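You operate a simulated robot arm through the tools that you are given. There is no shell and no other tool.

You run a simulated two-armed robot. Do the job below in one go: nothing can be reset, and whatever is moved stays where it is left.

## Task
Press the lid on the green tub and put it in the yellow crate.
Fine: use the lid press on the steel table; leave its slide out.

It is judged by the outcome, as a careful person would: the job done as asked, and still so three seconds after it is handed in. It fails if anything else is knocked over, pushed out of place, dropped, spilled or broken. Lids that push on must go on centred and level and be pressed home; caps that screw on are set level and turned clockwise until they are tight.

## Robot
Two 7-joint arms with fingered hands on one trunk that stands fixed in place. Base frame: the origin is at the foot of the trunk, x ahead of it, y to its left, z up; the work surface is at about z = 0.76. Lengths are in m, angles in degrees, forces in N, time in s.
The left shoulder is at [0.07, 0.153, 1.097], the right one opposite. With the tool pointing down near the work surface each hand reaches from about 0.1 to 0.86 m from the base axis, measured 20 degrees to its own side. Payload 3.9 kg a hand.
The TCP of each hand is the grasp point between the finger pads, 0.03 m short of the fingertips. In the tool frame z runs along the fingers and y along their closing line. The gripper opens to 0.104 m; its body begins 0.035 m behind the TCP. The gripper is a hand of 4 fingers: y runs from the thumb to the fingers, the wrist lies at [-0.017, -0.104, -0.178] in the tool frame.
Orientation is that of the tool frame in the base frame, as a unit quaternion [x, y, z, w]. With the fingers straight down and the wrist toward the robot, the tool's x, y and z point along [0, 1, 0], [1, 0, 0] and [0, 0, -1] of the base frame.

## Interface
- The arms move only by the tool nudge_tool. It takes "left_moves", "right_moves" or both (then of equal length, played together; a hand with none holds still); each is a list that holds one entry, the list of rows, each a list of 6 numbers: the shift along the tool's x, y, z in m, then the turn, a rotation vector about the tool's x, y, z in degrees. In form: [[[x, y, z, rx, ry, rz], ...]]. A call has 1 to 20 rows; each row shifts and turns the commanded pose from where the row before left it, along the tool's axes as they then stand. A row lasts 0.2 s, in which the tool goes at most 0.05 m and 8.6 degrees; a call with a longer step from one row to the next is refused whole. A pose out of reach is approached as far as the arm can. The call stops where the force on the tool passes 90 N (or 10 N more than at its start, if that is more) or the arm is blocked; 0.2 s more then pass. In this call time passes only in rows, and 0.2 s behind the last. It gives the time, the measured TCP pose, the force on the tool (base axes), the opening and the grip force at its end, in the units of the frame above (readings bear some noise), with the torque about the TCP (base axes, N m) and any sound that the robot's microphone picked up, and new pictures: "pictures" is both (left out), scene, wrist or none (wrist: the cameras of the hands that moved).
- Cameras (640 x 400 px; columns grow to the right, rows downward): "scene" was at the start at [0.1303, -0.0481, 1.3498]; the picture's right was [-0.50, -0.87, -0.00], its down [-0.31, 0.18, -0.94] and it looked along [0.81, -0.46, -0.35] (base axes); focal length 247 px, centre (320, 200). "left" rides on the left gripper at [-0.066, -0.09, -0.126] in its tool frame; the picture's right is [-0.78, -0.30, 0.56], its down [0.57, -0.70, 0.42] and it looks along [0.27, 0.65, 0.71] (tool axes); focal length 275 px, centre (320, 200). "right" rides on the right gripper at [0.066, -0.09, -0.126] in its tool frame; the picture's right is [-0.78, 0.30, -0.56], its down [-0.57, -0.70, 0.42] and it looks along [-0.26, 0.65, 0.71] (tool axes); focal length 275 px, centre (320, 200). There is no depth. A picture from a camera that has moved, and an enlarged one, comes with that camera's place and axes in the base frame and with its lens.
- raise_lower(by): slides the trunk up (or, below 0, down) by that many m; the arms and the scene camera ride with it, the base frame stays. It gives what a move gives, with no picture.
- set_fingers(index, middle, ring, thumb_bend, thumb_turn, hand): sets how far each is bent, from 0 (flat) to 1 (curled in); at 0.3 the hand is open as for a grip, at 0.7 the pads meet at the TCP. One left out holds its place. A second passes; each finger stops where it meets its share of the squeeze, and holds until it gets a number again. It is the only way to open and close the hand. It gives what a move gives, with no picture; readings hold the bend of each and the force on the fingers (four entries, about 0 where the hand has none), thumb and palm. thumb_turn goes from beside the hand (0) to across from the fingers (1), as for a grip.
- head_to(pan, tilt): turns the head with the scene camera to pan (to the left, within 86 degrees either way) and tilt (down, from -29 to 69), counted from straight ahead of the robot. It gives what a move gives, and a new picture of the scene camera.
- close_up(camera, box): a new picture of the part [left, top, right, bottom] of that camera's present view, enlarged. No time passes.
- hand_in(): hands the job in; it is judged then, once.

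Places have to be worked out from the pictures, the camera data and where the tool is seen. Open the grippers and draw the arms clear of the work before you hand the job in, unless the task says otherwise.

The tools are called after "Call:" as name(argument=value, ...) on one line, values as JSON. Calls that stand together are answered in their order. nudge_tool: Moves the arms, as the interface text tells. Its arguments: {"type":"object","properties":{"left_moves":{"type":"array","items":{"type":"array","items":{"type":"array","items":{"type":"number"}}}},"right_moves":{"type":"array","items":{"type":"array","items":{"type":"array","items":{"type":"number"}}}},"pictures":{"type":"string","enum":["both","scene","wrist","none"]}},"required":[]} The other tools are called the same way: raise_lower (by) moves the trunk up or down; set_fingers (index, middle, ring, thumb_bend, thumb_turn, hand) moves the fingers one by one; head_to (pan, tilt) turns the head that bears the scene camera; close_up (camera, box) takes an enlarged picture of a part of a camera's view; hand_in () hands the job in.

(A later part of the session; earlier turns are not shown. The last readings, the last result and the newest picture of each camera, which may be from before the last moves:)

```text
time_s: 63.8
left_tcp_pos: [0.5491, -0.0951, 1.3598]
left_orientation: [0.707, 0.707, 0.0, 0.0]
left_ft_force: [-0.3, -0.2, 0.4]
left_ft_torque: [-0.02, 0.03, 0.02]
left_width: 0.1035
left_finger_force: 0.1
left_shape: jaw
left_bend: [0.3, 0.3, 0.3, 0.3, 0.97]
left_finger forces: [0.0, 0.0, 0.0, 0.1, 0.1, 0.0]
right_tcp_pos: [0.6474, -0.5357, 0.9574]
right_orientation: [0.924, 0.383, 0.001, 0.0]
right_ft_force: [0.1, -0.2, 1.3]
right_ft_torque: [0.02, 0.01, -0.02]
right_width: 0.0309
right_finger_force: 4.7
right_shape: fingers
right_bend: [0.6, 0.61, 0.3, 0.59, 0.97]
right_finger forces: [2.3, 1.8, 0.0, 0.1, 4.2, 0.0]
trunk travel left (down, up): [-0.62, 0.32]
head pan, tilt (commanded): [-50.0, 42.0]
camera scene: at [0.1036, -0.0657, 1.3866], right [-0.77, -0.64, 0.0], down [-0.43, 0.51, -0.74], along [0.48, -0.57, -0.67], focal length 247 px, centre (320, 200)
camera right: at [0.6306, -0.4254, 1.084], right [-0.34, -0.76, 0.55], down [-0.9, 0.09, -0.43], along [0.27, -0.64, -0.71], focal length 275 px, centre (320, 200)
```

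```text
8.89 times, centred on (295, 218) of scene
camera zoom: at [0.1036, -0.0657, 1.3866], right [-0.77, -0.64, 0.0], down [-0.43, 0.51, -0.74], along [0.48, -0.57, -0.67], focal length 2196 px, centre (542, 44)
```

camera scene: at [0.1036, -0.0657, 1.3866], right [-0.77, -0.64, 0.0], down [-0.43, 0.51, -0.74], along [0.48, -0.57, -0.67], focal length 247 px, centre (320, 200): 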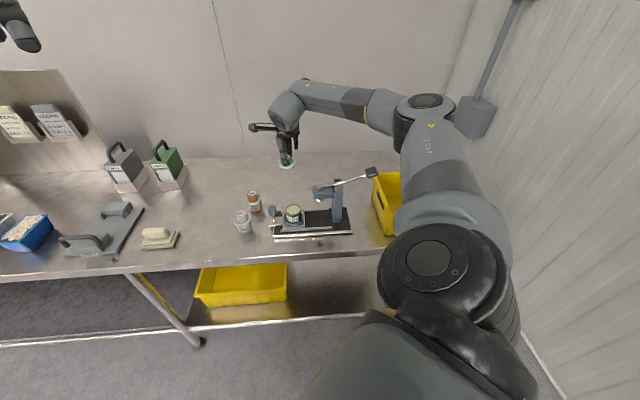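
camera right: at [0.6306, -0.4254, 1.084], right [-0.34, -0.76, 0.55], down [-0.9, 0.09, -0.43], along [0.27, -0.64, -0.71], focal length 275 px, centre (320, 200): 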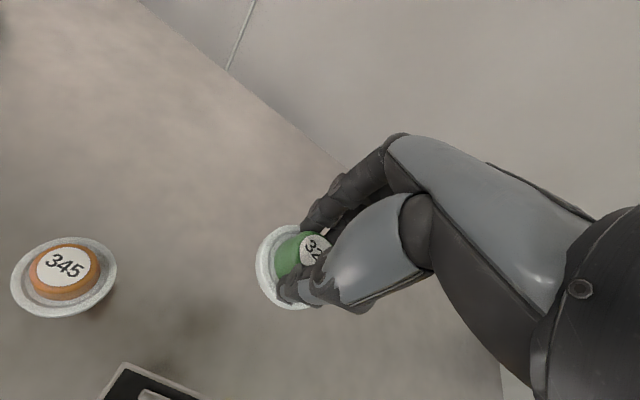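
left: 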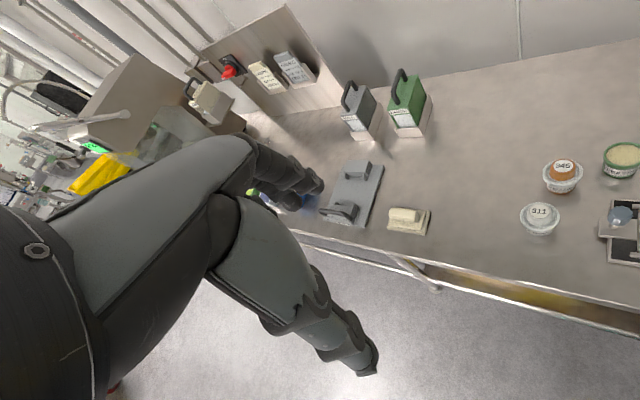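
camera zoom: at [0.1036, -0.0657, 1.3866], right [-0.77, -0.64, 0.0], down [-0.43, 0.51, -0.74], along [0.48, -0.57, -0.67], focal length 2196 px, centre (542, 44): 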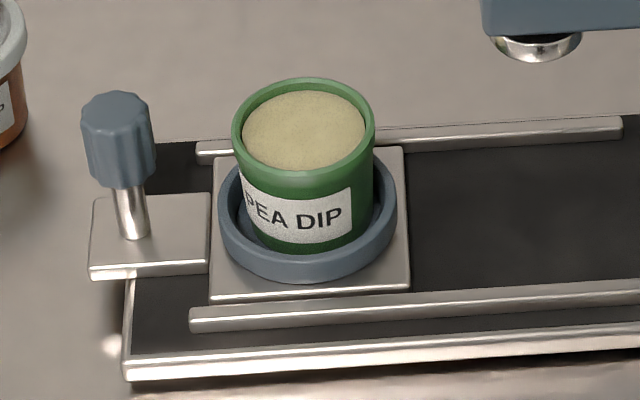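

The lid is centred on the TCP within about 1.5 mm and level. I'll carry it over the tub, whose rim centre I take as (0.539,-0.449), staying high for now.

Call:
nudge_tool(right_moves=[[[-0.0038, -0.0344, 0, 0, 0, 0], [-0.0038, -0.0344, 0, 0, 0, 0], [-0.0038, -0.0344, 0, 0, 0, 0], [-0.0037, -0.0345, 0, 0, 0, 0], [0, 0, 0.02, 0, 0, 0], [0, 0, 0.02, 0, 0, 0], [0, 0, 0, 0, 0, 0]]], pictures="both")

Call:
close_up(camera="scene", box=[265, 185, 325, 230])

Call:
close_up(camera="right", box=[180, 180, 380, 360])

```text
time_s: 65.4
left_tcp_pos: [0.5492, -0.0953, 1.3608]
left_orientation: [0.707, 0.707, -0.001, 0.0]
left_ft_force: [-0.6, 0.2, -0.7]
left_ft_torque: [-0.02, -0.01, 0.01]
left_width: 0.1037
left_finger_force: 0.0
left_shape: jaw
left_bend: [0.3, 0.3, 0.3, 0.3, 0.97]
left_finger forces: [0.0, 0.1, 0.0, 0.0, 0.0, 0.0]
right_tcp_pos: [0.539, -0.448, 0.9183]
right_orientation: [0.924, 0.382, 0.002, -0.001]
right_ft_force: [-0.8, 0.5, 0.2]
right_ft_torque: [-0.01, 0.02, -0.01]
right_width: 0.0309
right_finger_force: 4.3
right_shape: fingers
right_bend: [0.6, 0.61, 0.3, 0.59, 0.97]
right_finger forces: [2.4, 1.9, 0.0, 0.0, 4.2, 0.0]
trunk travel left (down, up): [-0.62, 0.32]
head pan, tilt (commanded): [-50.0, 42.0]
camera scene: at [0.1025, -0.0654, 1.3868], right [-0.77, -0.64, 0.0], down [-0.43, 0.51, -0.74], along [0.48, -0.57, -0.67], focal length 247 px, centre (320, 200)
camera right: at [0.523, -0.3383, 1.0448], right [-0.34, -0.76, 0.55], down [-0.9, 0.09, -0.43], along [0.27, -0.64, -0.71], focal length 275 px, centre (320, 200)
```

scene: 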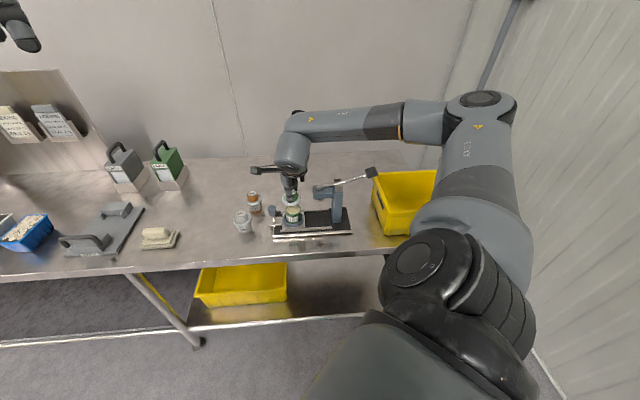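
right: 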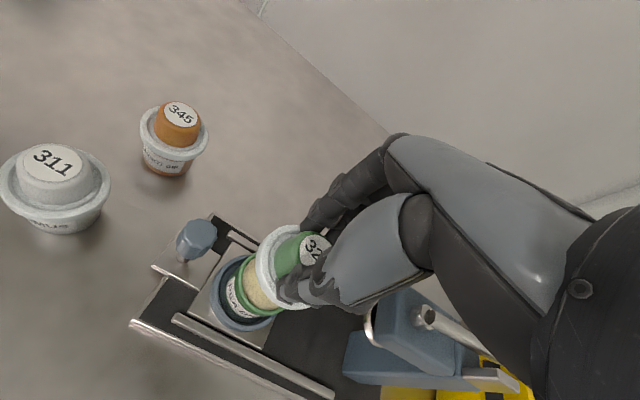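

```text
8.89 times, centred on (295, 208) of scene
camera zoom: at [0.1025, -0.0654, 1.3868], right [-0.77, -0.64, 0.0], down [-0.43, 0.51, -0.74], along [0.48, -0.57, -0.67], focal length 2196 px, centre (542, 133)
```

zoom: 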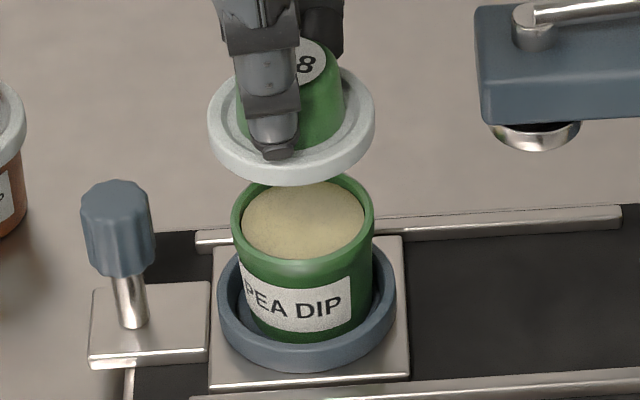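

```text
2.22 times, centred on (280, 270) of right
camera zoom: at [0.523, -0.3383, 1.0448], right [-0.34, -0.76, 0.55], down [-0.9, 0.09, -0.43], along [0.27, -0.64, -0.71], focal length 612 px, centre (409, 44)
```

zoom: 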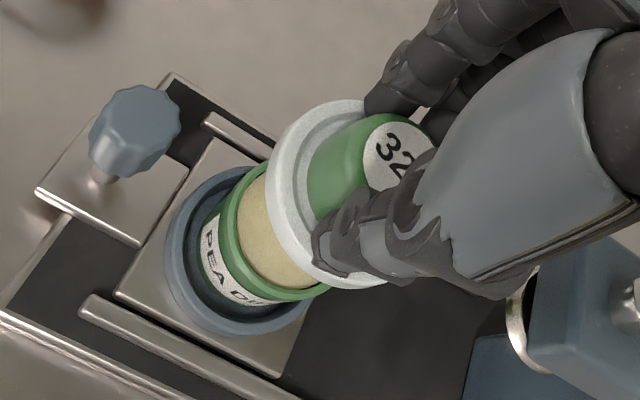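

The lid hovers almost directly over the tub. In the scene view it is within about 1 mm sideways and about 2 mm in depth. I'll lower to roughly 1 cm above the rim, where alignment can be judged directly.

Call:
nudge_tool(right_moves=[[[0, 0, 0.015, 0, 0, 0], [0, 0, 0.015, 0, 0, 0], [0, 0, 0, 0, 0, 0]]], pictures="none")

Call:
close_up(camera="scene", box=[270, 190, 320, 230])

Call:
close_up(camera="right", box=[200, 190, 360, 330])

```text
time_s: 66.2
left_tcp_pos: [0.5501, -0.0957, 1.3605]
left_orientation: [0.707, 0.707, 0.0, 0.0]
left_ft_force: [-0.6, -0.8, -0.6]
left_ft_torque: [0.02, 0.01, 0.02]
left_width: 0.1035
left_finger_force: 0.1
left_shape: jaw
left_bend: [0.3, 0.3, 0.3, 0.3, 0.97]
left_finger forces: [0.1, 0.0, 0.0, 0.1, 0.0, 0.0]
right_tcp_pos: [0.54, -0.4485, 0.887]
right_orientation: [0.924, 0.382, 0.001, 0.0]
right_ft_force: [0.6, -0.4, 0.0]
right_ft_torque: [0.02, -0.02, 0.0]
right_width: 0.0309
right_finger_force: 4.1
right_shape: fingers
right_bend: [0.6, 0.61, 0.3, 0.59, 0.97]
right_finger forces: [2.4, 1.9, 0.1, 0.0, 4.2, 0.0]
trunk travel left (down, up): [-0.62, 0.32]
head pan, tilt (commanded): [-50.0, 42.0]
```

```text
10.00 times, centred on (295, 210) of scene
camera zoom: at [0.1033, -0.0658, 1.3867], right [-0.77, -0.64, 0.0], down [-0.43, 0.51, -0.74], along [0.48, -0.57, -0.67], focal length 2470 px, centre (570, 100)
```

zoom: 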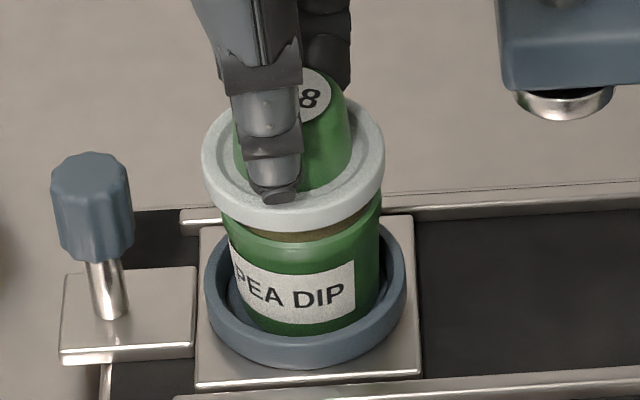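

```text
2.86 times, centred on (280, 260) of right
camera zoom: at [0.5236, -0.3379, 1.0137], right [-0.34, -0.76, 0.55], down [-0.9, 0.09, -0.43], along [0.27, -0.64, -0.71], focal length 786 px, centre (434, 29)
```

zoom: 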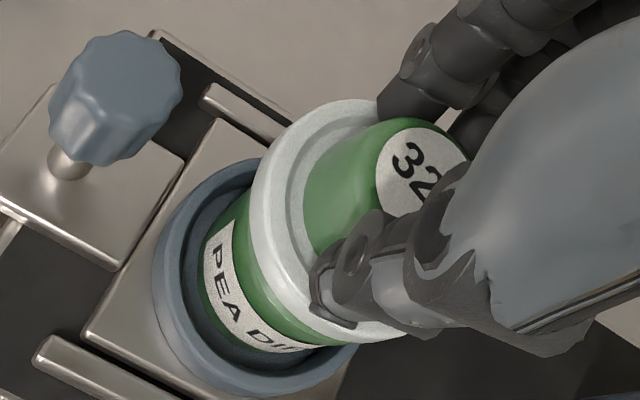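

In the scene view the lid sits about 1.5 mm too far left once parallax is allowed for. I'll shift it right by that amount and lower another 5 mm to judge the depth alignment.

Call:
nudge_tool(right_moves=[[[-0.0014, 0, 0.005, 0, 0, 0], [0, 0, 0, 0, 0, 0]]], pictures="none")

Call:
close_up(camera="scene", box=[275, 192, 315, 224])

Call:
close_up(camera="right", box=[210, 200, 340, 330])

```text
time_s: 66.8
left_tcp_pos: [0.5506, -0.0949, 1.3599]
left_orientation: [0.707, 0.707, 0.0, 0.0]
left_ft_force: [0.6, -0.4, 0.1]
left_ft_torque: [-0.03, 0.0, -0.02]
left_width: 0.1037
left_finger_force: 0.1
left_shape: jaw
left_bend: [0.3, 0.3, 0.3, 0.3, 0.97]
left_finger forces: [0.1, 0.0, 0.0, 0.1, 0.0, 0.1]
right_tcp_pos: [0.5397, -0.4485, 0.8825]
right_orientation: [0.924, 0.382, 0.002, 0.0]
right_ft_force: [-0.7, -0.3, -0.3]
right_ft_torque: [-0.03, -0.02, 0.01]
right_width: 0.0305
right_finger_force: 3.6
right_shape: fingers
right_bend: [0.6, 0.61, 0.3, 0.59, 0.97]
right_finger forces: [2.4, 1.9, 0.1, 0.0, 4.2, 0.1]
trunk travel left (down, up): [-0.62, 0.32]
head pan, tilt (commanded): [-50.0, 42.0]
```

```text
12.50 times, centred on (295, 208) of scene
camera zoom: at [0.1033, -0.0658, 1.3867], right [-0.77, -0.64, 0.0], down [-0.43, 0.51, -0.74], along [0.48, -0.57, -0.67], focal length 3088 px, centre (632, 100)
```

zoom: 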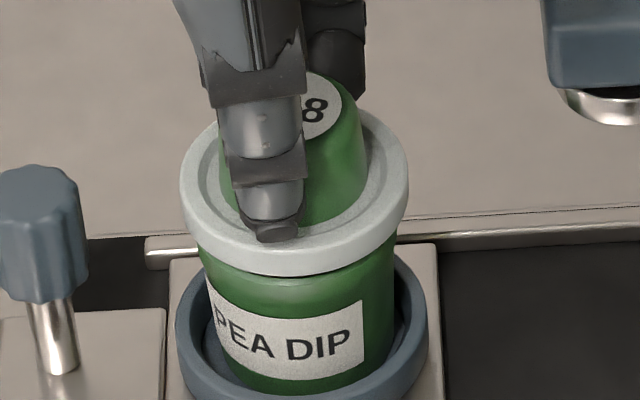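

```text
3.08 times, centred on (275, 265) of right
camera zoom: at [0.523, -0.3394, 1.0091], right [-0.34, -0.76, 0.55], down [-0.9, 0.09, -0.43], along [0.27, -0.64, -0.71], focal length 847 px, centre (458, 0)
```

zoom: 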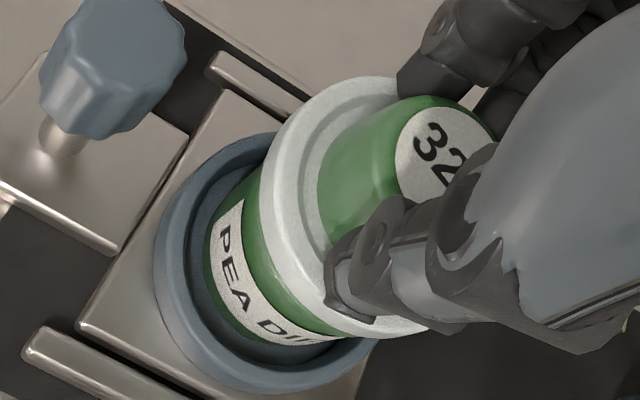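

By combining both cameras I estimate the rim at z≈0.831 and the lid about 1 mm too far back. I'll correct that and lower in small steps, watching for contact.

Call:
nudge_tool(right_moves=[[[0, -0.0009, 0.003, 0, 0, 0], [0, 0, 0, 0, 0, 0]]], pictures="none")

Call:
nudge_tool(right_moves=[[[0, 0, 0.002, 0, 0, 0], [0, 0, 0, 0, 0, 0]]], pictures="none")

Call:
close_up(camera="scene", box=[275, 192, 315, 224])

Call:
close_up(camera="right", box=[210, 200, 340, 330])

```text
time_s: 67.4
left_tcp_pos: [0.5499, -0.0962, 1.3608]
left_orientation: [0.707, 0.707, 0.001, 0.001]
left_ft_force: [0.3, 0.1, -0.3]
left_ft_torque: [0.03, 0.01, 0.01]
left_width: 0.1038
left_finger_force: 0.0
left_shape: jaw
left_bend: [0.3, 0.3, 0.3, 0.3, 0.97]
left_finger forces: [0.0, 0.1, 0.0, 0.1, 0.0, 0.0]
right_tcp_pos: [0.5394, -0.4483, 0.8795]
right_orientation: [0.924, 0.384, 0.002, -0.001]
right_ft_force: [0.1, -0.1, -0.8]
right_ft_torque: [0.02, 0.0, 0.03]
right_width: 0.0309
right_finger_force: 4.5
right_shape: fingers
right_bend: [0.6, 0.61, 0.3, 0.59, 0.97]
right_finger forces: [2.4, 1.8, 0.1, 0.0, 4.2, 0.0]
trunk travel left (down, up): [-0.62, 0.32]
head pan, tilt (commanded): [-50.0, 42.0]
```

```text
time_s: 68.0
left_tcp_pos: [0.5497, -0.0961, 1.3608]
left_orientation: [0.707, 0.707, 0.0, 0.0]
left_ft_force: [0.2, 0.5, 0.0]
left_ft_torque: [-0.01, -0.01, -0.01]
left_width: 0.1037
left_finger_force: 0.0
left_shape: jaw
left_bend: [0.3, 0.3, 0.3, 0.3, 0.97]
left_finger forces: [0.0, 0.1, 0.1, 0.0, 0.0, 0.1]
right_tcp_pos: [0.5389, -0.4484, 0.8788]
right_orientation: [0.924, 0.382, 0.002, -0.001]
right_ft_force: [-1.1, 0.0, 0.2]
right_ft_torque: [-0.05, -0.01, -0.03]
right_width: 0.031
right_finger_force: 4.5
right_shape: fingers
right_bend: [0.6, 0.61, 0.3, 0.59, 0.97]
right_finger forces: [2.2, 2.0, 0.1, 0.0, 4.4, 0.0]
trunk travel left (down, up): [-0.62, 0.32]
head pan, tilt (commanded): [-50.0, 42.0]
```

```text
12.50 times, centred on (295, 208) of scene
camera zoom: at [0.1032, -0.0657, 1.3867], right [-0.77, -0.64, 0.0], down [-0.43, 0.51, -0.74], along [0.48, -0.57, -0.67], focal length 3088 px, centre (632, 100)
```

zoom: 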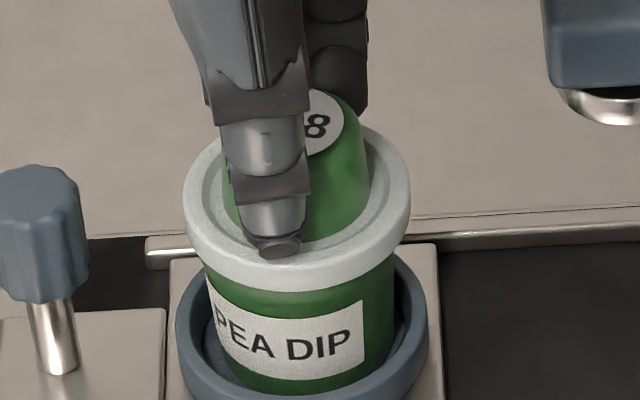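

```text
3.08 times, centred on (275, 265) of right
camera zoom: at [0.5222, -0.339, 1.0041], right [-0.34, -0.76, 0.55], down [-0.9, 0.09, -0.43], along [0.27, -0.64, -0.71], focal length 847 px, centre (458, 0)
```

zoom: 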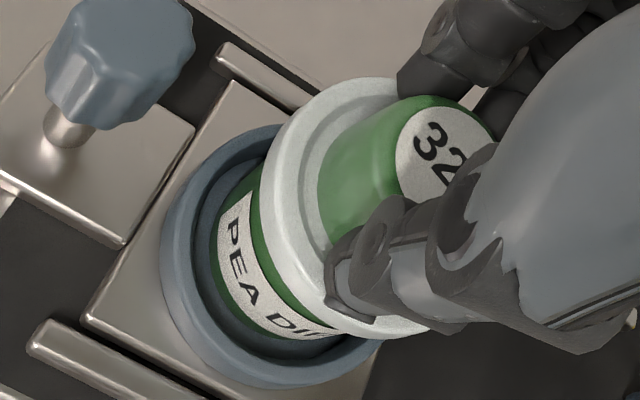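

Still no contact force, and the lid looks concentric with the tub. I'll continue down in 2 mm steps.

Call:
nudge_tool(right_moves=[[[0, 0, 0.002, 0, 0, 0], [0, 0, 0, 0, 0, 0]]], pictures="none")

Call:
nudge_tool(right_moves=[[[0, 0, 0.002, 0, 0, 0], [0, 0, 0, 0, 0, 0]]], pictures="none")

Call:
close_up(camera="scene", box=[275, 192, 315, 224])

```text
time_s: 68.6
left_tcp_pos: [0.5509, -0.0959, 1.3599]
left_orientation: [0.708, 0.707, 0.0, 0.0]
left_ft_force: [0.0, -0.7, -0.3]
left_ft_torque: [0.0, 0.0, -0.01]
left_width: 0.1037
left_finger_force: 0.0
left_shape: jaw
left_bend: [0.3, 0.3, 0.3, 0.3, 0.97]
left_finger forces: [0.0, 0.0, 0.1, 0.0, 0.1, 0.0]
right_tcp_pos: [0.5372, -0.45, 0.8755]
right_orientation: [0.924, 0.382, 0.002, 0.0]
right_ft_force: [0.4, 1.1, 1.9]
right_ft_torque: [0.08, 0.02, -0.02]
right_width: 0.0307
right_finger_force: 5.0
right_shape: fingers
right_bend: [0.6, 0.61, 0.3, 0.59, 0.97]
right_finger forces: [2.6, 1.8, 0.0, 0.0, 4.8, 0.0]
trunk travel left (down, up): [-0.62, 0.32]
head pan, tilt (commanded): [-50.0, 42.0]
```

```text
time_s: 69.2
left_tcp_pos: [0.5492, -0.0949, 1.3606]
left_orientation: [0.707, 0.707, 0.0, 0.001]
left_ft_force: [0.4, 0.3, -0.2]
left_ft_torque: [-0.02, 0.04, -0.01]
left_width: 0.1038
left_finger_force: 0.0
left_shape: jaw
left_bend: [0.3, 0.3, 0.3, 0.3, 0.97]
left_finger forces: [0.1, 0.0, 0.0, 0.1, 0.0, 0.0]
right_tcp_pos: [0.5385, -0.448, 0.8735]
right_orientation: [0.924, 0.382, 0.002, 0.0]
right_ft_force: [0.3, -0.5, -0.6]
right_ft_torque: [0.0, 0.0, 0.0]
right_width: 0.0308
right_finger_force: 4.6
right_shape: fingers
right_bend: [0.6, 0.61, 0.3, 0.59, 0.97]
right_finger forces: [2.8, 2.0, 0.0, 0.1, 4.6, 0.0]
trunk travel left (down, up): [-0.62, 0.32]
head pan, tilt (commanded): [-50.0, 42.0]
```

```text
12.50 times, centred on (295, 208) of scene
camera zoom: at [0.1032, -0.0658, 1.3867], right [-0.77, -0.64, 0.0], down [-0.43, 0.51, -0.74], along [0.48, -0.57, -0.67], focal length 3088 px, centre (632, 100)
```

zoom: 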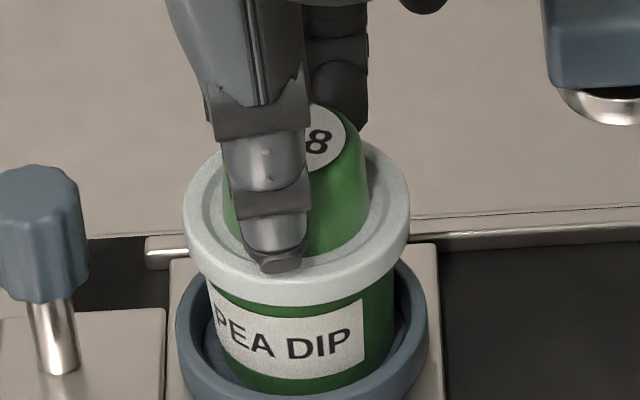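

Still hardly any force, so the skirt appears to be slipping down over the rim. I'll continue in small steps until it bears.

Call:
nudge_tool(right_moves=[[[0, 0, 0.0015, 0, 0, 0], [0, 0, 0, 0, 0, 0]]], pictures="none")

Call:
nudge_tool(right_moves=[[[0, 0, 0.0015, 0, 0, 0], [0, 0, 0, 0, 0, 0]]], pictures="none")

Call:
close_up(camera="scene", box=[275, 192, 315, 224])

```text
time_s: 69.8
left_tcp_pos: [0.5498, -0.0948, 1.3603]
left_orientation: [0.708, 0.707, -0.001, 0.001]
left_ft_force: [-1.0, -0.2, 0.2]
left_ft_torque: [-0.02, 0.02, -0.02]
left_width: 0.1038
left_finger_force: 0.0
left_shape: jaw
left_bend: [0.3, 0.3, 0.3, 0.3, 0.97]
left_finger forces: [0.0, 0.0, 0.0, 0.1, 0.0, 0.1]
right_tcp_pos: [0.5383, -0.448, 0.872]
right_orientation: [0.924, 0.382, 0.001, -0.001]
right_ft_force: [0.2, 0.6, -0.2]
right_ft_torque: [-0.02, 0.01, 0.01]
right_width: 0.0308
right_finger_force: 4.6
right_shape: fingers
right_bend: [0.6, 0.61, 0.3, 0.59, 0.97]
right_finger forces: [2.7, 2.2, 0.0, 0.0, 4.6, 0.0]
trunk travel left (down, up): [-0.62, 0.32]
head pan, tilt (commanded): [-50.0, 42.0]
```

```text
time_s: 70.4
left_tcp_pos: [0.5496, -0.0949, 1.3614]
left_orientation: [0.707, 0.707, 0.0, -0.001]
left_ft_force: [0.2, 0.3, -0.2]
left_ft_torque: [-0.01, 0.0, -0.02]
left_width: 0.1035
left_finger_force: 0.1
left_shape: jaw
left_bend: [0.3, 0.3, 0.3, 0.3, 0.97]
left_finger forces: [0.0, 0.0, 0.1, 0.1, 0.1, 0.0]
right_tcp_pos: [0.5385, -0.4483, 0.871]
right_orientation: [0.924, 0.383, 0.002, 0.0]
right_ft_force: [0.3, 0.4, 4.9]
right_ft_torque: [0.05, -0.01, -0.03]
right_width: 0.0311
right_finger_force: 5.4
right_shape: fingers
right_bend: [0.6, 0.61, 0.3, 0.59, 0.97]
right_finger forces: [2.8, 2.3, 0.1, 0.0, 5.0, 0.1]
trunk travel left (down, up): [-0.62, 0.32]
head pan, tilt (commanded): [-50.0, 42.0]
```

```text
12.50 times, centred on (295, 208) of scene
camera zoom: at [0.103, -0.0654, 1.3868], right [-0.77, -0.64, 0.0], down [-0.43, 0.51, -0.74], along [0.48, -0.57, -0.67], focal length 3088 px, centre (632, 100)
```

zoom: 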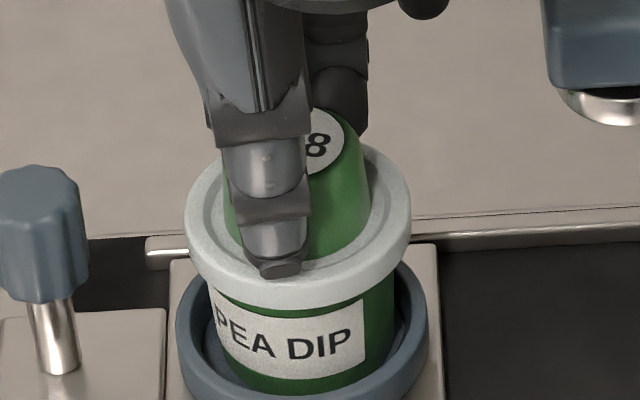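

The lid now bears on the tub (about 5 N with negligible torque), with its skirt over the rim all round. I'll release it gently.

Call:
set_fingers(hand="right", index=0.57, middle=0.57, thumb_bend=0.57)

Call:
set_fingers(hand="right", index=0.42, middle=0.42, thumb_bend=0.42)

Call:
nudge_tool(right_moves=[[[0, 0, -0.01, 0, 0, 0], [0, 0, -0.02, 0, 0, 0], [0, 0, -0.03, 0, 0, 0], [0, 0, -0.03, 0, 0, 0], [0, 0, 0, 0, 0, 0]]], pictures="both")

Call:
close_up(camera="scene", box=[275, 192, 315, 224])

Call:
close_up(camera="right", box=[150, 200, 340, 350])

```text
time_s: 71.4
left_tcp_pos: [0.5504, -0.0956, 1.3611]
left_orientation: [0.708, 0.707, 0.0, 0.001]
left_ft_force: [0.4, -0.6, 0.1]
left_ft_torque: [0.05, 0.03, 0.01]
left_width: 0.1038
left_finger_force: 0.0
left_shape: jaw
left_bend: [0.3, 0.3, 0.3, 0.3, 0.97]
left_finger forces: [0.0, 0.0, 0.1, 0.0, 0.0, 0.0]
right_tcp_pos: [0.5383, -0.4493, 0.8712]
right_orientation: [0.924, 0.382, 0.002, -0.001]
right_ft_force: [0.5, 0.1, 0.2]
right_ft_torque: [0.04, 0.0, 0.02]
right_width: 0.0377
right_finger_force: 0.1
right_shape: fingers
right_bend: [0.56, 0.56, 0.3, 0.56, 0.97]
right_finger forces: [0.0, 0.1, 0.0, 0.0, 0.0, 0.0]
trunk travel left (down, up): [-0.62, 0.32]
head pan, tilt (commanded): [-50.0, 42.0]
```

```text
time_s: 72.4
left_tcp_pos: [0.5488, -0.096, 1.3606]
left_orientation: [0.707, 0.707, 0.0, 0.001]
left_ft_force: [0.0, 0.2, 0.3]
left_ft_torque: [0.0, 0.01, 0.01]
left_width: 0.1037
left_finger_force: 0.0
left_shape: jaw
left_bend: [0.3, 0.3, 0.3, 0.3, 0.97]
left_finger forces: [0.0, 0.0, 0.0, 0.0, 0.0, 0.0]
right_tcp_pos: [0.5385, -0.4496, 0.8709]
right_orientation: [0.924, 0.382, 0.002, -0.001]
right_ft_force: [0.7, -0.6, 0.2]
right_ft_torque: [0.0, 0.02, 0.03]
right_width: 0.0735
right_finger_force: 0.0
right_shape: fingers
right_bend: [0.42, 0.42, 0.3, 0.42, 0.97]
right_finger forces: [0.0, 0.0, 0.0, 0.1, 0.0, 0.0]
trunk travel left (down, up): [-0.62, 0.32]
head pan, tilt (commanded): [-50.0, 42.0]
```

```text
time_s: 73.6
left_tcp_pos: [0.5509, -0.0954, 1.3606]
left_orientation: [0.707, 0.707, 0.0, 0.0]
left_ft_force: [0.1, 0.2, -0.2]
left_ft_torque: [-0.03, -0.02, -0.01]
left_width: 0.1035
left_finger_force: 0.1
left_shape: jaw
left_bend: [0.3, 0.3, 0.3, 0.3, 0.97]
left_finger forces: [0.0, 0.0, 0.0, 0.0, 0.0, 0.0]
right_tcp_pos: [0.5347, -0.4505, 0.9595]
right_orientation: [0.924, 0.382, 0.002, -0.002]
right_ft_force: [-0.2, -0.1, 0.4]
right_ft_torque: [-0.06, -0.02, 0.03]
right_width: 0.074
right_finger_force: 0.0
right_shape: fingers
right_bend: [0.42, 0.42, 0.3, 0.42, 0.97]
right_finger forces: [0.0, 0.1, 0.0, 0.0, 0.0, 0.1]
trunk travel left (down, up): [-0.62, 0.32]
head pan, tilt (commanded): [-50.0, 42.0]
camera scene: at [0.1038, -0.0662, 1.3866], right [-0.77, -0.64, 0.0], down [-0.43, 0.51, -0.74], along [0.48, -0.57, -0.67], focal length 247 px, centre (320, 200)
camera right: at [0.519, -0.3406, 1.0847], right [-0.34, -0.76, 0.55], down [-0.9, 0.09, -0.43], along [0.27, -0.64, -0.72], focal length 275 px, centre (320, 200)
```

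scene: 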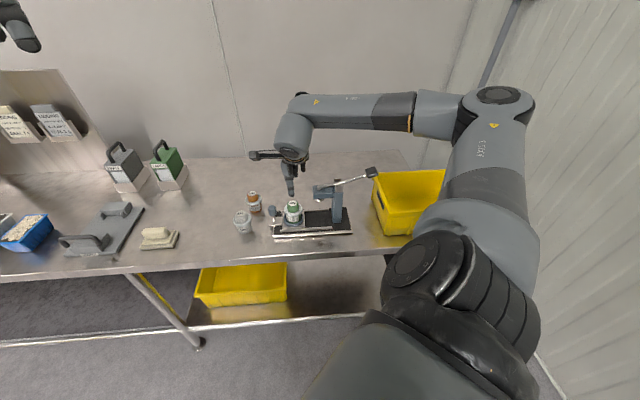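
right: 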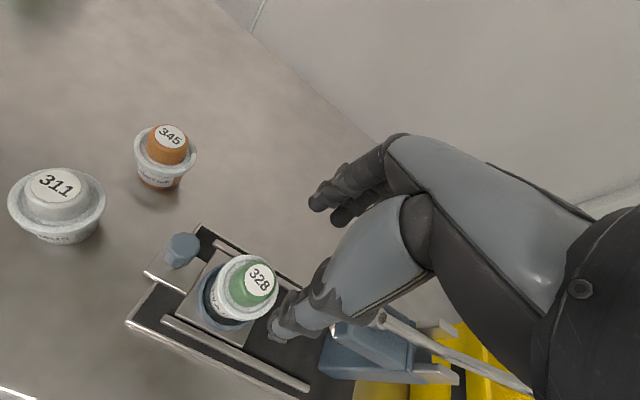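

```text
12.50 times, centred on (295, 208) of scene
camera zoom: at [0.1038, -0.0662, 1.3866], right [-0.77, -0.64, 0.0], down [-0.43, 0.51, -0.74], along [0.48, -0.57, -0.67], focal length 3088 px, centre (632, 100)
```

zoom: 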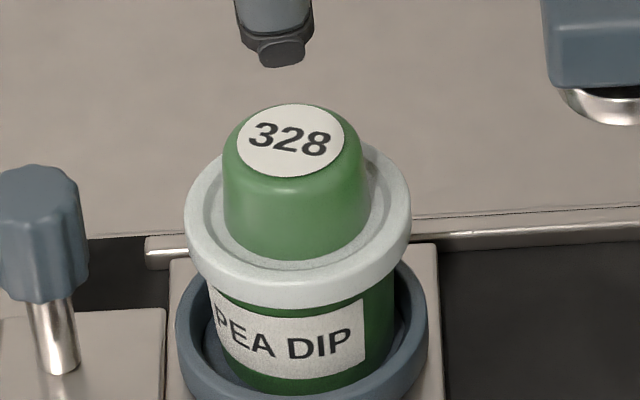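

```text
2.67 times, centred on (245, 275) of right
camera zoom: at [0.519, -0.3406, 1.0847], right [-0.34, -0.76, 0.55], down [-0.9, 0.09, -0.43], along [0.27, -0.64, -0.72], focal length 734 px, centre (520, 0)
```

zoom: 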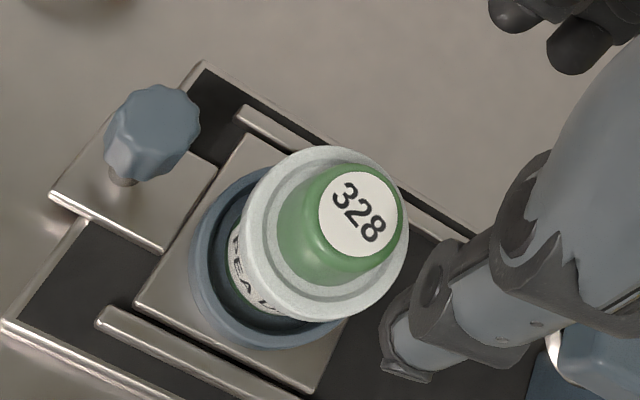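

The lid sits level and concentric on the tub, with its dome top (about 0.858) below the raised ram (about 0.866). Next I'll grip the slide knob at about (0.586,-0.402), leaning the hand 20° left so it stays clear of the press head when the slide goes in.

Call:
nudge_tool(right_moves=[[[0.0235, 0.0006, 0, 0, 0, 0], [0.0235, 0.0006, 0, 0, 0, 0], [0.0235, 0.0006, 0, 0, 0, 0], [0, 0, 0, 0, -6.67, 0], [0, 0, 0, 0, -6.67, 0], [0, 0, 0, 0, -6.66, 0], [0, 0, 0, 0, 0, 0]]], pictures="both")

Call:
close_up(camera="scene", box=[240, 160, 330, 230])

Call:
close_up(camera="right", box=[180, 180, 400, 360])

```text
time_s: 75.2
left_tcp_pos: [0.5498, -0.0951, 1.3607]
left_orientation: [0.707, 0.707, 0.0, -0.001]
left_ft_force: [0.7, 0.1, -0.2]
left_ft_torque: [-0.02, 0.01, 0.01]
left_width: 0.1036
left_finger_force: 0.0
left_shape: jaw
left_bend: [0.3, 0.3, 0.3, 0.3, 0.97]
left_finger forces: [0.0, 0.0, 0.0, 0.1, 0.1, 0.0]
right_tcp_pos: [0.5886, -0.4018, 0.9605]
right_orientation: [0.91, 0.377, -0.16, 0.066]
right_ft_force: [0.1, -0.5, -0.1]
right_ft_torque: [0.01, 0.02, -0.01]
right_width: 0.0739
right_finger_force: 0.1
right_shape: fingers
right_bend: [0.42, 0.42, 0.3, 0.42, 0.97]
right_finger forces: [0.0, 0.1, 0.1, 0.0, 0.1, 0.0]
trunk travel left (down, up): [-0.62, 0.32]
head pan, tilt (commanded): [-50.0, 42.0]
camera scene: at [0.103, -0.0662, 1.3867], right [-0.77, -0.64, 0.0], down [-0.43, 0.51, -0.74], along [0.48, -0.57, -0.67], focal length 247 px, centre (320, 200)
camera right: at [0.5998, -0.2636, 1.057], right [-0.17, -0.59, 0.79], down [-0.98, 0.01, -0.2], along [0.11, -0.81, -0.58], focal length 275 px, centre (320, 200)
```

scene: 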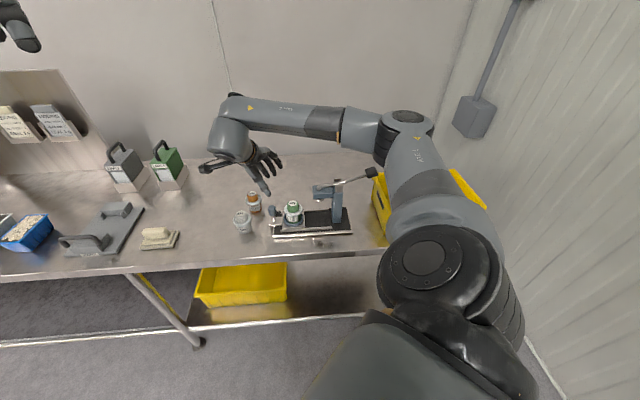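
right: 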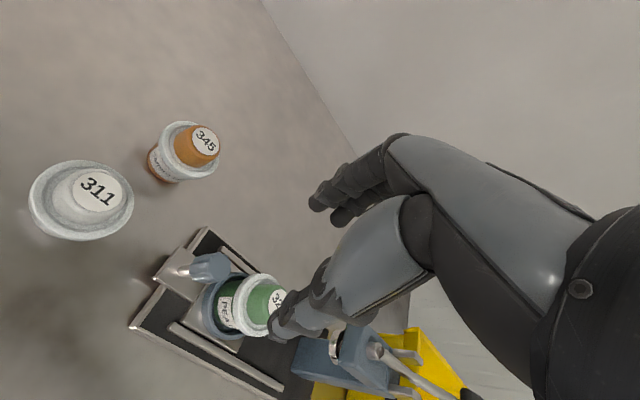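

```text
5.71 times, centred on (285, 195) of scene
camera zoom: at [0.103, -0.0662, 1.3867], right [-0.77, -0.64, 0.0], down [-0.43, 0.51, -0.74], along [0.48, -0.57, -0.67], focal length 1412 px, centre (520, 229)
```

zoom: 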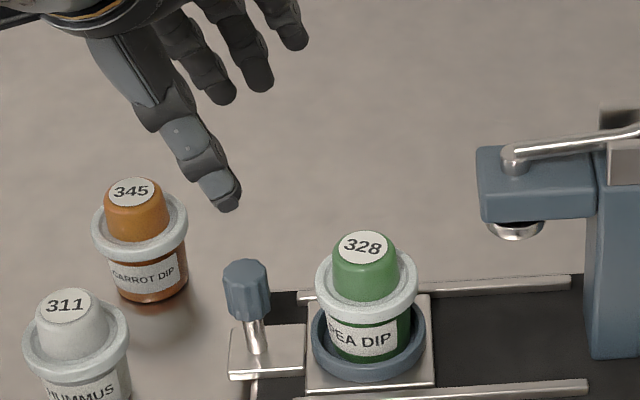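

```text
2.22 times, centred on (290, 270) of right
camera zoom: at [0.5998, -0.2636, 1.057], right [-0.17, -0.59, 0.79], down [-0.98, 0.01, -0.2], along [0.11, -0.81, -0.58], focal length 612 px, centre (387, 44)
```

zoom: 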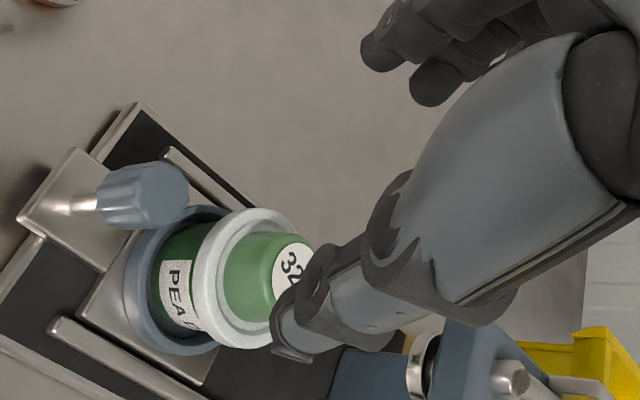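

The hand is tilted 20° and above the knob. I'll descend vertically in the tilted frame, stopping partway to check the clearance to the lid and knob.

Call:
nudge_tool(right_moves=[[[0.0078, -0.0003, 0.0239, 0, 0, 0], [0.0078, -0.0003, 0.0239, 0, 0, 0], [0.0078, -0.0003, 0.0239, 0, 0, 0], [0.0078, -0.0003, 0.0239, 0, 0, 0], [0, 0, 0, 0, 0, 0]]], pictures="none")

Call:
close_up(camera="scene", box=[250, 180, 330, 240])

Call:
close_up(camera="right", box=[180, 160, 400, 340])

```text
time_s: 76.4
left_tcp_pos: [0.5511, -0.0959, 1.3614]
left_orientation: [0.707, 0.707, 0.001, 0.0]
left_ft_force: [-1.2, 0.2, 0.1]
left_ft_torque: [-0.01, 0.03, 0.02]
left_width: 0.1037
left_finger_force: 0.1
left_shape: jaw
left_bend: [0.3, 0.3, 0.3, 0.3, 0.97]
left_finger forces: [0.0, 0.0, 0.0, 0.0, 0.0, 0.0]
right_tcp_pos: [0.5862, -0.4024, 0.86]
right_orientation: [0.911, 0.376, -0.158, 0.066]
right_ft_force: [0.2, 0.1, -0.4]
right_ft_torque: [0.02, -0.01, -0.03]
right_width: 0.0739
right_finger_force: 0.0
right_shape: fingers
right_bend: [0.42, 0.42, 0.3, 0.42, 0.97]
right_finger forces: [0.1, 0.0, 0.0, 0.0, 0.0, 0.0]
trunk travel left (down, up): [-0.62, 0.32]
head pan, tilt (commanded): [-50.0, 42.0]
```

```text
6.67 times, centred on (290, 210) of scene
camera zoom: at [0.1031, -0.0658, 1.3867], right [-0.77, -0.64, 0.0], down [-0.43, 0.51, -0.74], along [0.48, -0.57, -0.67], focal length 1647 px, centre (520, 133)
```

zoom: 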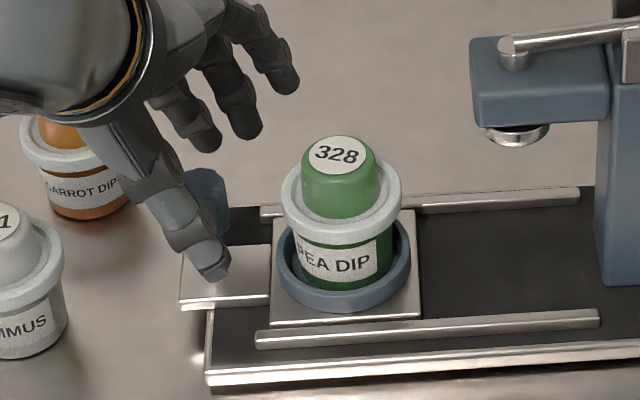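

```text
2.22 times, centred on (290, 250) of right
camera zoom: at [0.5964, -0.2645, 0.9559], right [-0.17, -0.59, 0.79], down [-0.98, 0.01, -0.21], along [0.11, -0.81, -0.58], focal length 612 px, centre (387, 89)
```

zoom: 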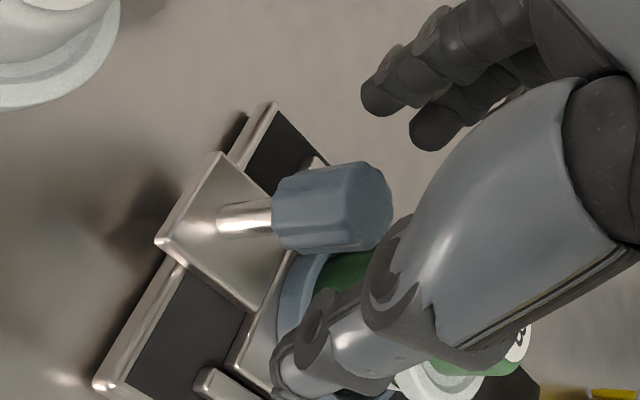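

The knob lies between thumb and fingers as planned. I'll go down the last 25 mm and close on it.

Call:
nudge_tool(right_moves=[[[0.003, 0, 0.0123, 0, 0, 0], [0.003, 0, 0.0123, 0, 0, 0], [0, 0, 0, 0, 0, 0]]], pictures="none")

Call:
set_fingers(hand="right", index=0.58, middle=0.58, thumb_bend=0.58)

Call:
close_up(camera="scene", box=[250, 180, 330, 240])

Call:
close_up(camera="right", box=[180, 160, 400, 340])

```text
time_s: 77.2
left_tcp_pos: [0.5515, -0.0956, 1.3611]
left_orientation: [0.707, 0.707, 0.0, -0.001]
left_ft_force: [0.9, -0.3, 0.8]
left_ft_torque: [0.01, -0.01, -0.02]
left_width: 0.1038
left_finger_force: 0.0
left_shape: jaw
left_bend: [0.3, 0.3, 0.3, 0.3, 0.97]
left_finger forces: [0.0, 0.0, 0.0, 0.0, 0.0, 0.0]
right_tcp_pos: [0.5834, -0.4045, 0.835]
right_orientation: [0.911, 0.376, -0.159, 0.065]
right_ft_force: [0.1, -0.5, 0.5]
right_ft_torque: [0.0, 0.01, -0.02]
right_width: 0.074
right_finger_force: 0.1
right_shape: fingers
right_bend: [0.42, 0.42, 0.3, 0.42, 0.97]
right_finger forces: [0.0, 0.0, 0.1, 0.0, 0.0, 0.0]
trunk travel left (down, up): [-0.62, 0.32]
head pan, tilt (commanded): [-50.0, 42.0]
```

```text
time_s: 78.2
left_tcp_pos: [0.5503, -0.0956, 1.3606]
left_orientation: [0.707, 0.707, -0.001, -0.001]
left_ft_force: [0.0, 0.7, -0.3]
left_ft_torque: [-0.02, 0.02, -0.02]
left_width: 0.1038
left_finger_force: 0.1
left_shape: jaw
left_bend: [0.3, 0.3, 0.3, 0.3, 0.97]
left_finger forces: [0.0, 0.0, 0.1, 0.1, 0.0, 0.1]
right_tcp_pos: [0.5835, -0.4034, 0.8351]
right_orientation: [0.911, 0.376, -0.158, 0.066]
right_ft_force: [1.0, -0.4, -0.6]
right_ft_torque: [0.0, 0.01, 0.01]
right_width: 0.0363
right_finger_force: 0.0
right_shape: fingers
right_bend: [0.57, 0.57, 0.3, 0.57, 0.97]
right_finger forces: [0.1, 0.0, 0.1, 0.0, 0.0, 0.0]
trunk travel left (down, up): [-0.62, 0.32]
head pan, tilt (commanded): [-50.0, 42.0]
```

```text
6.67 times, centred on (290, 210) of scene
camera zoom: at [0.1034, -0.0658, 1.3867], right [-0.77, -0.64, 0.0], down [-0.43, 0.51, -0.74], along [0.48, -0.57, -0.67], focal length 1647 px, centre (520, 133)
```

zoom: 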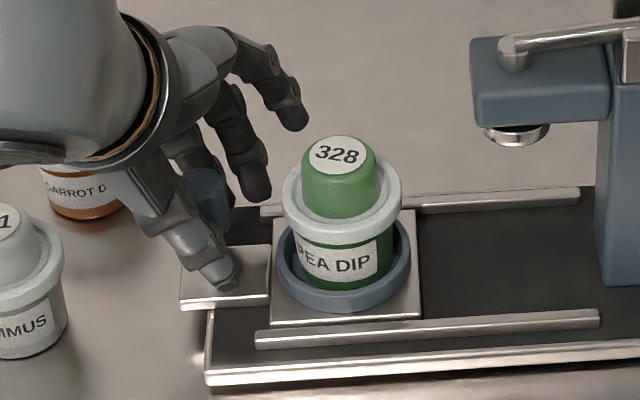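

```text
2.22 times, centred on (290, 250) of right
camera zoom: at [0.5948, -0.2661, 0.931], right [-0.17, -0.59, 0.79], down [-0.98, 0.01, -0.2], along [0.11, -0.81, -0.58], focal length 612 px, centre (387, 89)
```

zoom: 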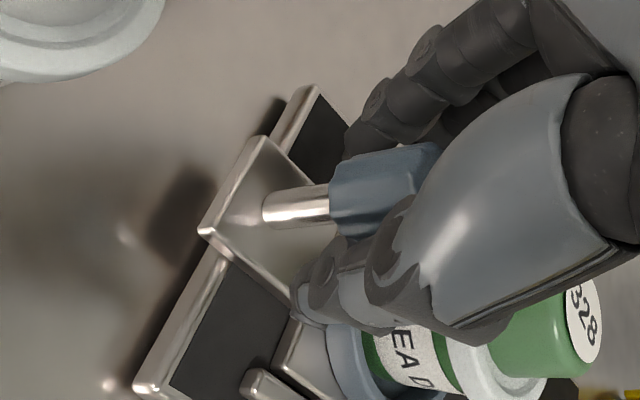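

Nothing touches yet at a 36 mm gap, and the fingers stay clear of the lid. I'll close onto the knob.

Call:
set_fingers(hand="right", index=0.64, middle=0.64, thumb_bend=0.64)

Call:
close_up(camera="scene", box=[250, 180, 330, 240])

Call:
close_up(camera="right", box=[180, 160, 400, 340])

```text
time_s: 79.2
left_tcp_pos: [0.5507, -0.0948, 1.3603]
left_orientation: [0.707, 0.707, 0.0, 0.0]
left_ft_force: [-0.5, 0.5, -0.1]
left_ft_torque: [0.01, 0.01, 0.05]
left_width: 0.1037
left_finger_force: 0.0
left_shape: jaw
left_bend: [0.3, 0.3, 0.3, 0.3, 0.97]
left_finger forces: [0.0, 0.0, 0.0, 0.0, 0.0, 0.0]
right_tcp_pos: [0.5829, -0.4041, 0.8337]
right_orientation: [0.91, 0.376, -0.159, 0.066]
right_ft_force: [-0.9, 1.1, -0.5]
right_ft_torque: [0.02, 0.01, -0.01]
right_width: 0.0206
right_finger_force: 1.0
right_shape: fingers
right_bend: [0.64, 0.64, 0.3, 0.62, 0.97]
right_finger forces: [0.1, 0.1, 0.1, 0.0, 2.2, 0.0]
trunk travel left (down, up): [-0.62, 0.32]
head pan, tilt (commanded): [-50.0, 42.0]
```

```text
6.67 times, centred on (290, 210) of scene
camera zoom: at [0.1032, -0.0657, 1.3867], right [-0.77, -0.64, 0.0], down [-0.43, 0.51, -0.74], along [0.48, -0.57, -0.67], focal length 1647 px, centre (520, 133)
```

zoom: 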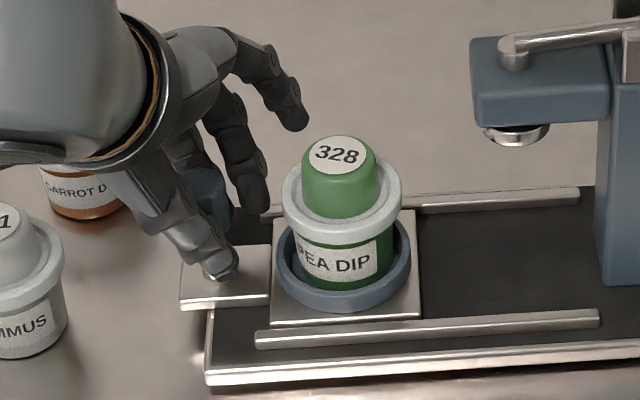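

```text
2.22 times, centred on (290, 250) of right
camera zoom: at [0.5946, -0.266, 0.931], right [-0.17, -0.59, 0.79], down [-0.98, 0.01, -0.2], along [0.11, -0.81, -0.58], focal length 612 px, centre (387, 89)
```

zoom: 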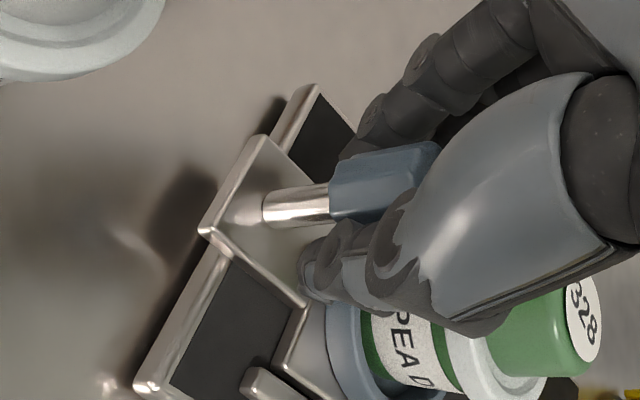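

The thumb touches the knob (2 N) but the fingers do not yet. I'll close index and middle a bit more.

Call:
set_fingers(hand="right", index=0.7, middle=0.7)

Call:
close_up(camera="scene", box=[250, 180, 330, 240])

Call:
close_up(camera="right", box=[180, 160, 400, 340])

```text
time_s: 80.2
left_tcp_pos: [0.5509, -0.0963, 1.361]
left_orientation: [0.708, 0.706, 0.001, 0.0]
left_ft_force: [0.3, -0.2, 0.5]
left_ft_torque: [-0.05, -0.02, -0.03]
left_width: 0.1037
left_finger_force: 0.0
left_shape: jaw
left_bend: [0.3, 0.3, 0.3, 0.3, 0.97]
left_finger forces: [0.1, 0.1, 0.0, 0.0, 0.0, 0.0]
right_tcp_pos: [0.5832, -0.4033, 0.8344]
right_orientation: [0.911, 0.376, -0.159, 0.066]
right_ft_force: [-0.4, -0.4, -0.3]
right_ft_torque: [-0.02, 0.01, -0.01]
right_width: 0.0167
right_finger_force: 2.4
right_shape: fingers
right_bend: [0.67, 0.7, 0.3, 0.62, 0.97]
right_finger forces: [2.5, 0.1, 0.0, 0.0, 2.4, 0.0]
trunk travel left (down, up): [-0.62, 0.32]
head pan, tilt (commanded): [-50.0, 42.0]
```

```text
6.67 times, centred on (290, 210) of scene
camera zoom: at [0.1035, -0.066, 1.3866], right [-0.77, -0.64, 0.0], down [-0.43, 0.51, -0.74], along [0.48, -0.57, -0.67], focal length 1647 px, centre (520, 133)
```

zoom: 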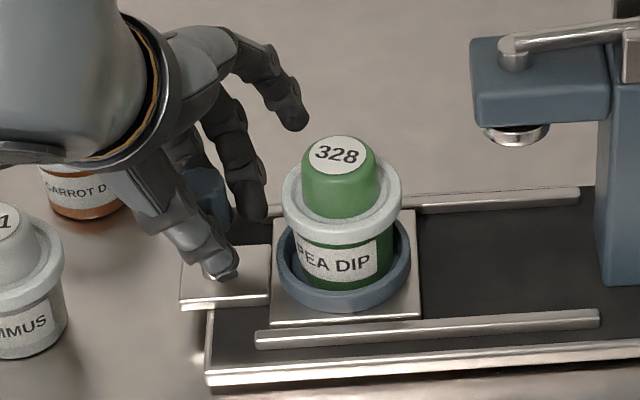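

```text
2.22 times, centred on (290, 250) of right
camera zoom: at [0.5948, -0.2663, 0.9309], right [-0.17, -0.59, 0.79], down [-0.98, 0.01, -0.2], along [0.11, -0.81, -0.58], focal length 612 px, centre (387, 89)
```

zoom: 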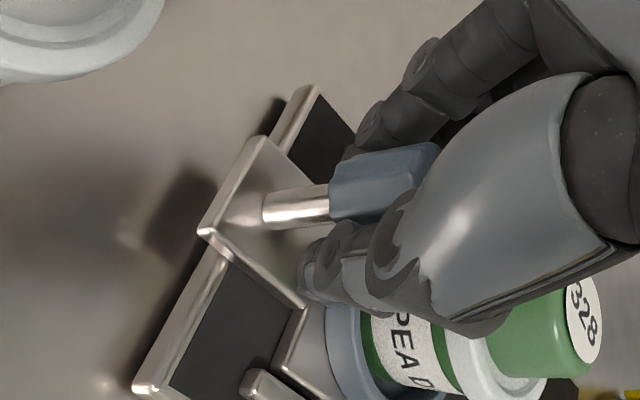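

Index and thumb now pinch the knob while the middle finger lies just to its right, which will help for pulling out later. I'll firm up the pinch and start pushing the slide in gently toward the ram.

Call:
set_fingers(hand="right", index=0.75, thumb_bend=0.7)

Call:
nudge_tool(right_moves=[[[-0.0094, 0, 0.0034, 0, 0, 0], [-0.0094, 0, 0.0034, 0, 0, 0], [0, 0, 0, 0, 0, 0]]], pictures="none")

Call:
close_up(camera="scene", box=[250, 180, 330, 240])

```text
time_s: 81.2
left_tcp_pos: [0.5507, -0.0955, 1.361]
left_orientation: [0.707, 0.707, 0.0, -0.001]
left_ft_force: [0.3, -0.9, 0.3]
left_ft_torque: [-0.02, -0.03, 0.01]
left_width: 0.1037
left_finger_force: 0.2
left_shape: jaw
left_bend: [0.3, 0.3, 0.3, 0.3, 0.97]
left_finger forces: [0.0, 0.0, 0.0, 0.0, 0.0, 0.0]
right_tcp_pos: [0.5824, -0.4045, 0.8333]
right_orientation: [0.91, 0.377, -0.16, 0.065]
right_ft_force: [-2.7, 0.1, 0.2]
right_ft_torque: [0.03, 0.09, -0.03]
right_width: 0.0142
right_finger_force: 8.3
right_shape: fingers
right_bend: [0.72, 0.7, 0.3, 0.64, 0.97]
right_finger forces: [9.3, 0.1, 0.0, 0.0, 7.7, 0.0]
trunk travel left (down, up): [-0.62, 0.32]
head pan, tilt (commanded): [-50.0, 42.0]
```

```text
time_s: 82.0
left_tcp_pos: [0.5505, -0.0966, 1.361]
left_orientation: [0.707, 0.707, 0.0, 0.0]
left_ft_force: [-0.3, -0.9, 0.2]
left_ft_torque: [-0.03, 0.03, -0.02]
left_width: 0.104
left_finger_force: 0.2
left_shape: jaw
left_bend: [0.3, 0.3, 0.3, 0.3, 0.97]
left_finger forces: [0.1, 0.0, 0.0, 0.0, 0.1, 0.0]
right_tcp_pos: [0.5688, -0.4199, 0.8342]
right_orientation: [0.91, 0.377, -0.16, 0.065]
right_ft_force: [-2.8, 1.1, 0.5]
right_ft_torque: [0.06, 0.09, -0.03]
right_width: 0.0141
right_finger_force: 8.9
right_shape: fingers
right_bend: [0.72, 0.7, 0.3, 0.64, 0.97]
right_finger forces: [9.2, 0.1, 0.1, 0.0, 8.0, 0.0]
trunk travel left (down, up): [-0.62, 0.32]
head pan, tilt (commanded): [-50.0, 42.0]
```

```text
6.67 times, centred on (290, 210) of scene
camera zoom: at [0.104, -0.0658, 1.3866], right [-0.77, -0.64, 0.0], down [-0.43, 0.51, -0.74], along [0.48, -0.57, -0.67], focal length 1647 px, centre (520, 133)
```

zoom: 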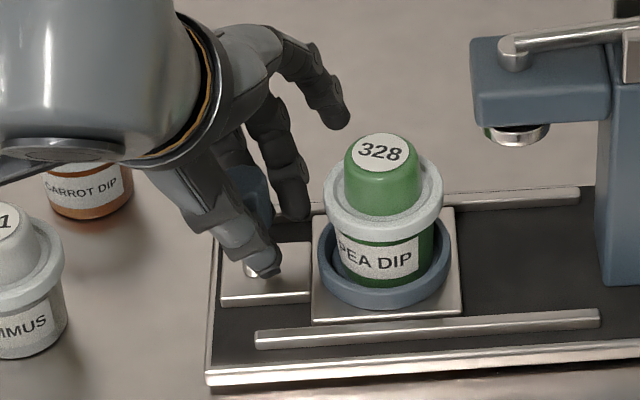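

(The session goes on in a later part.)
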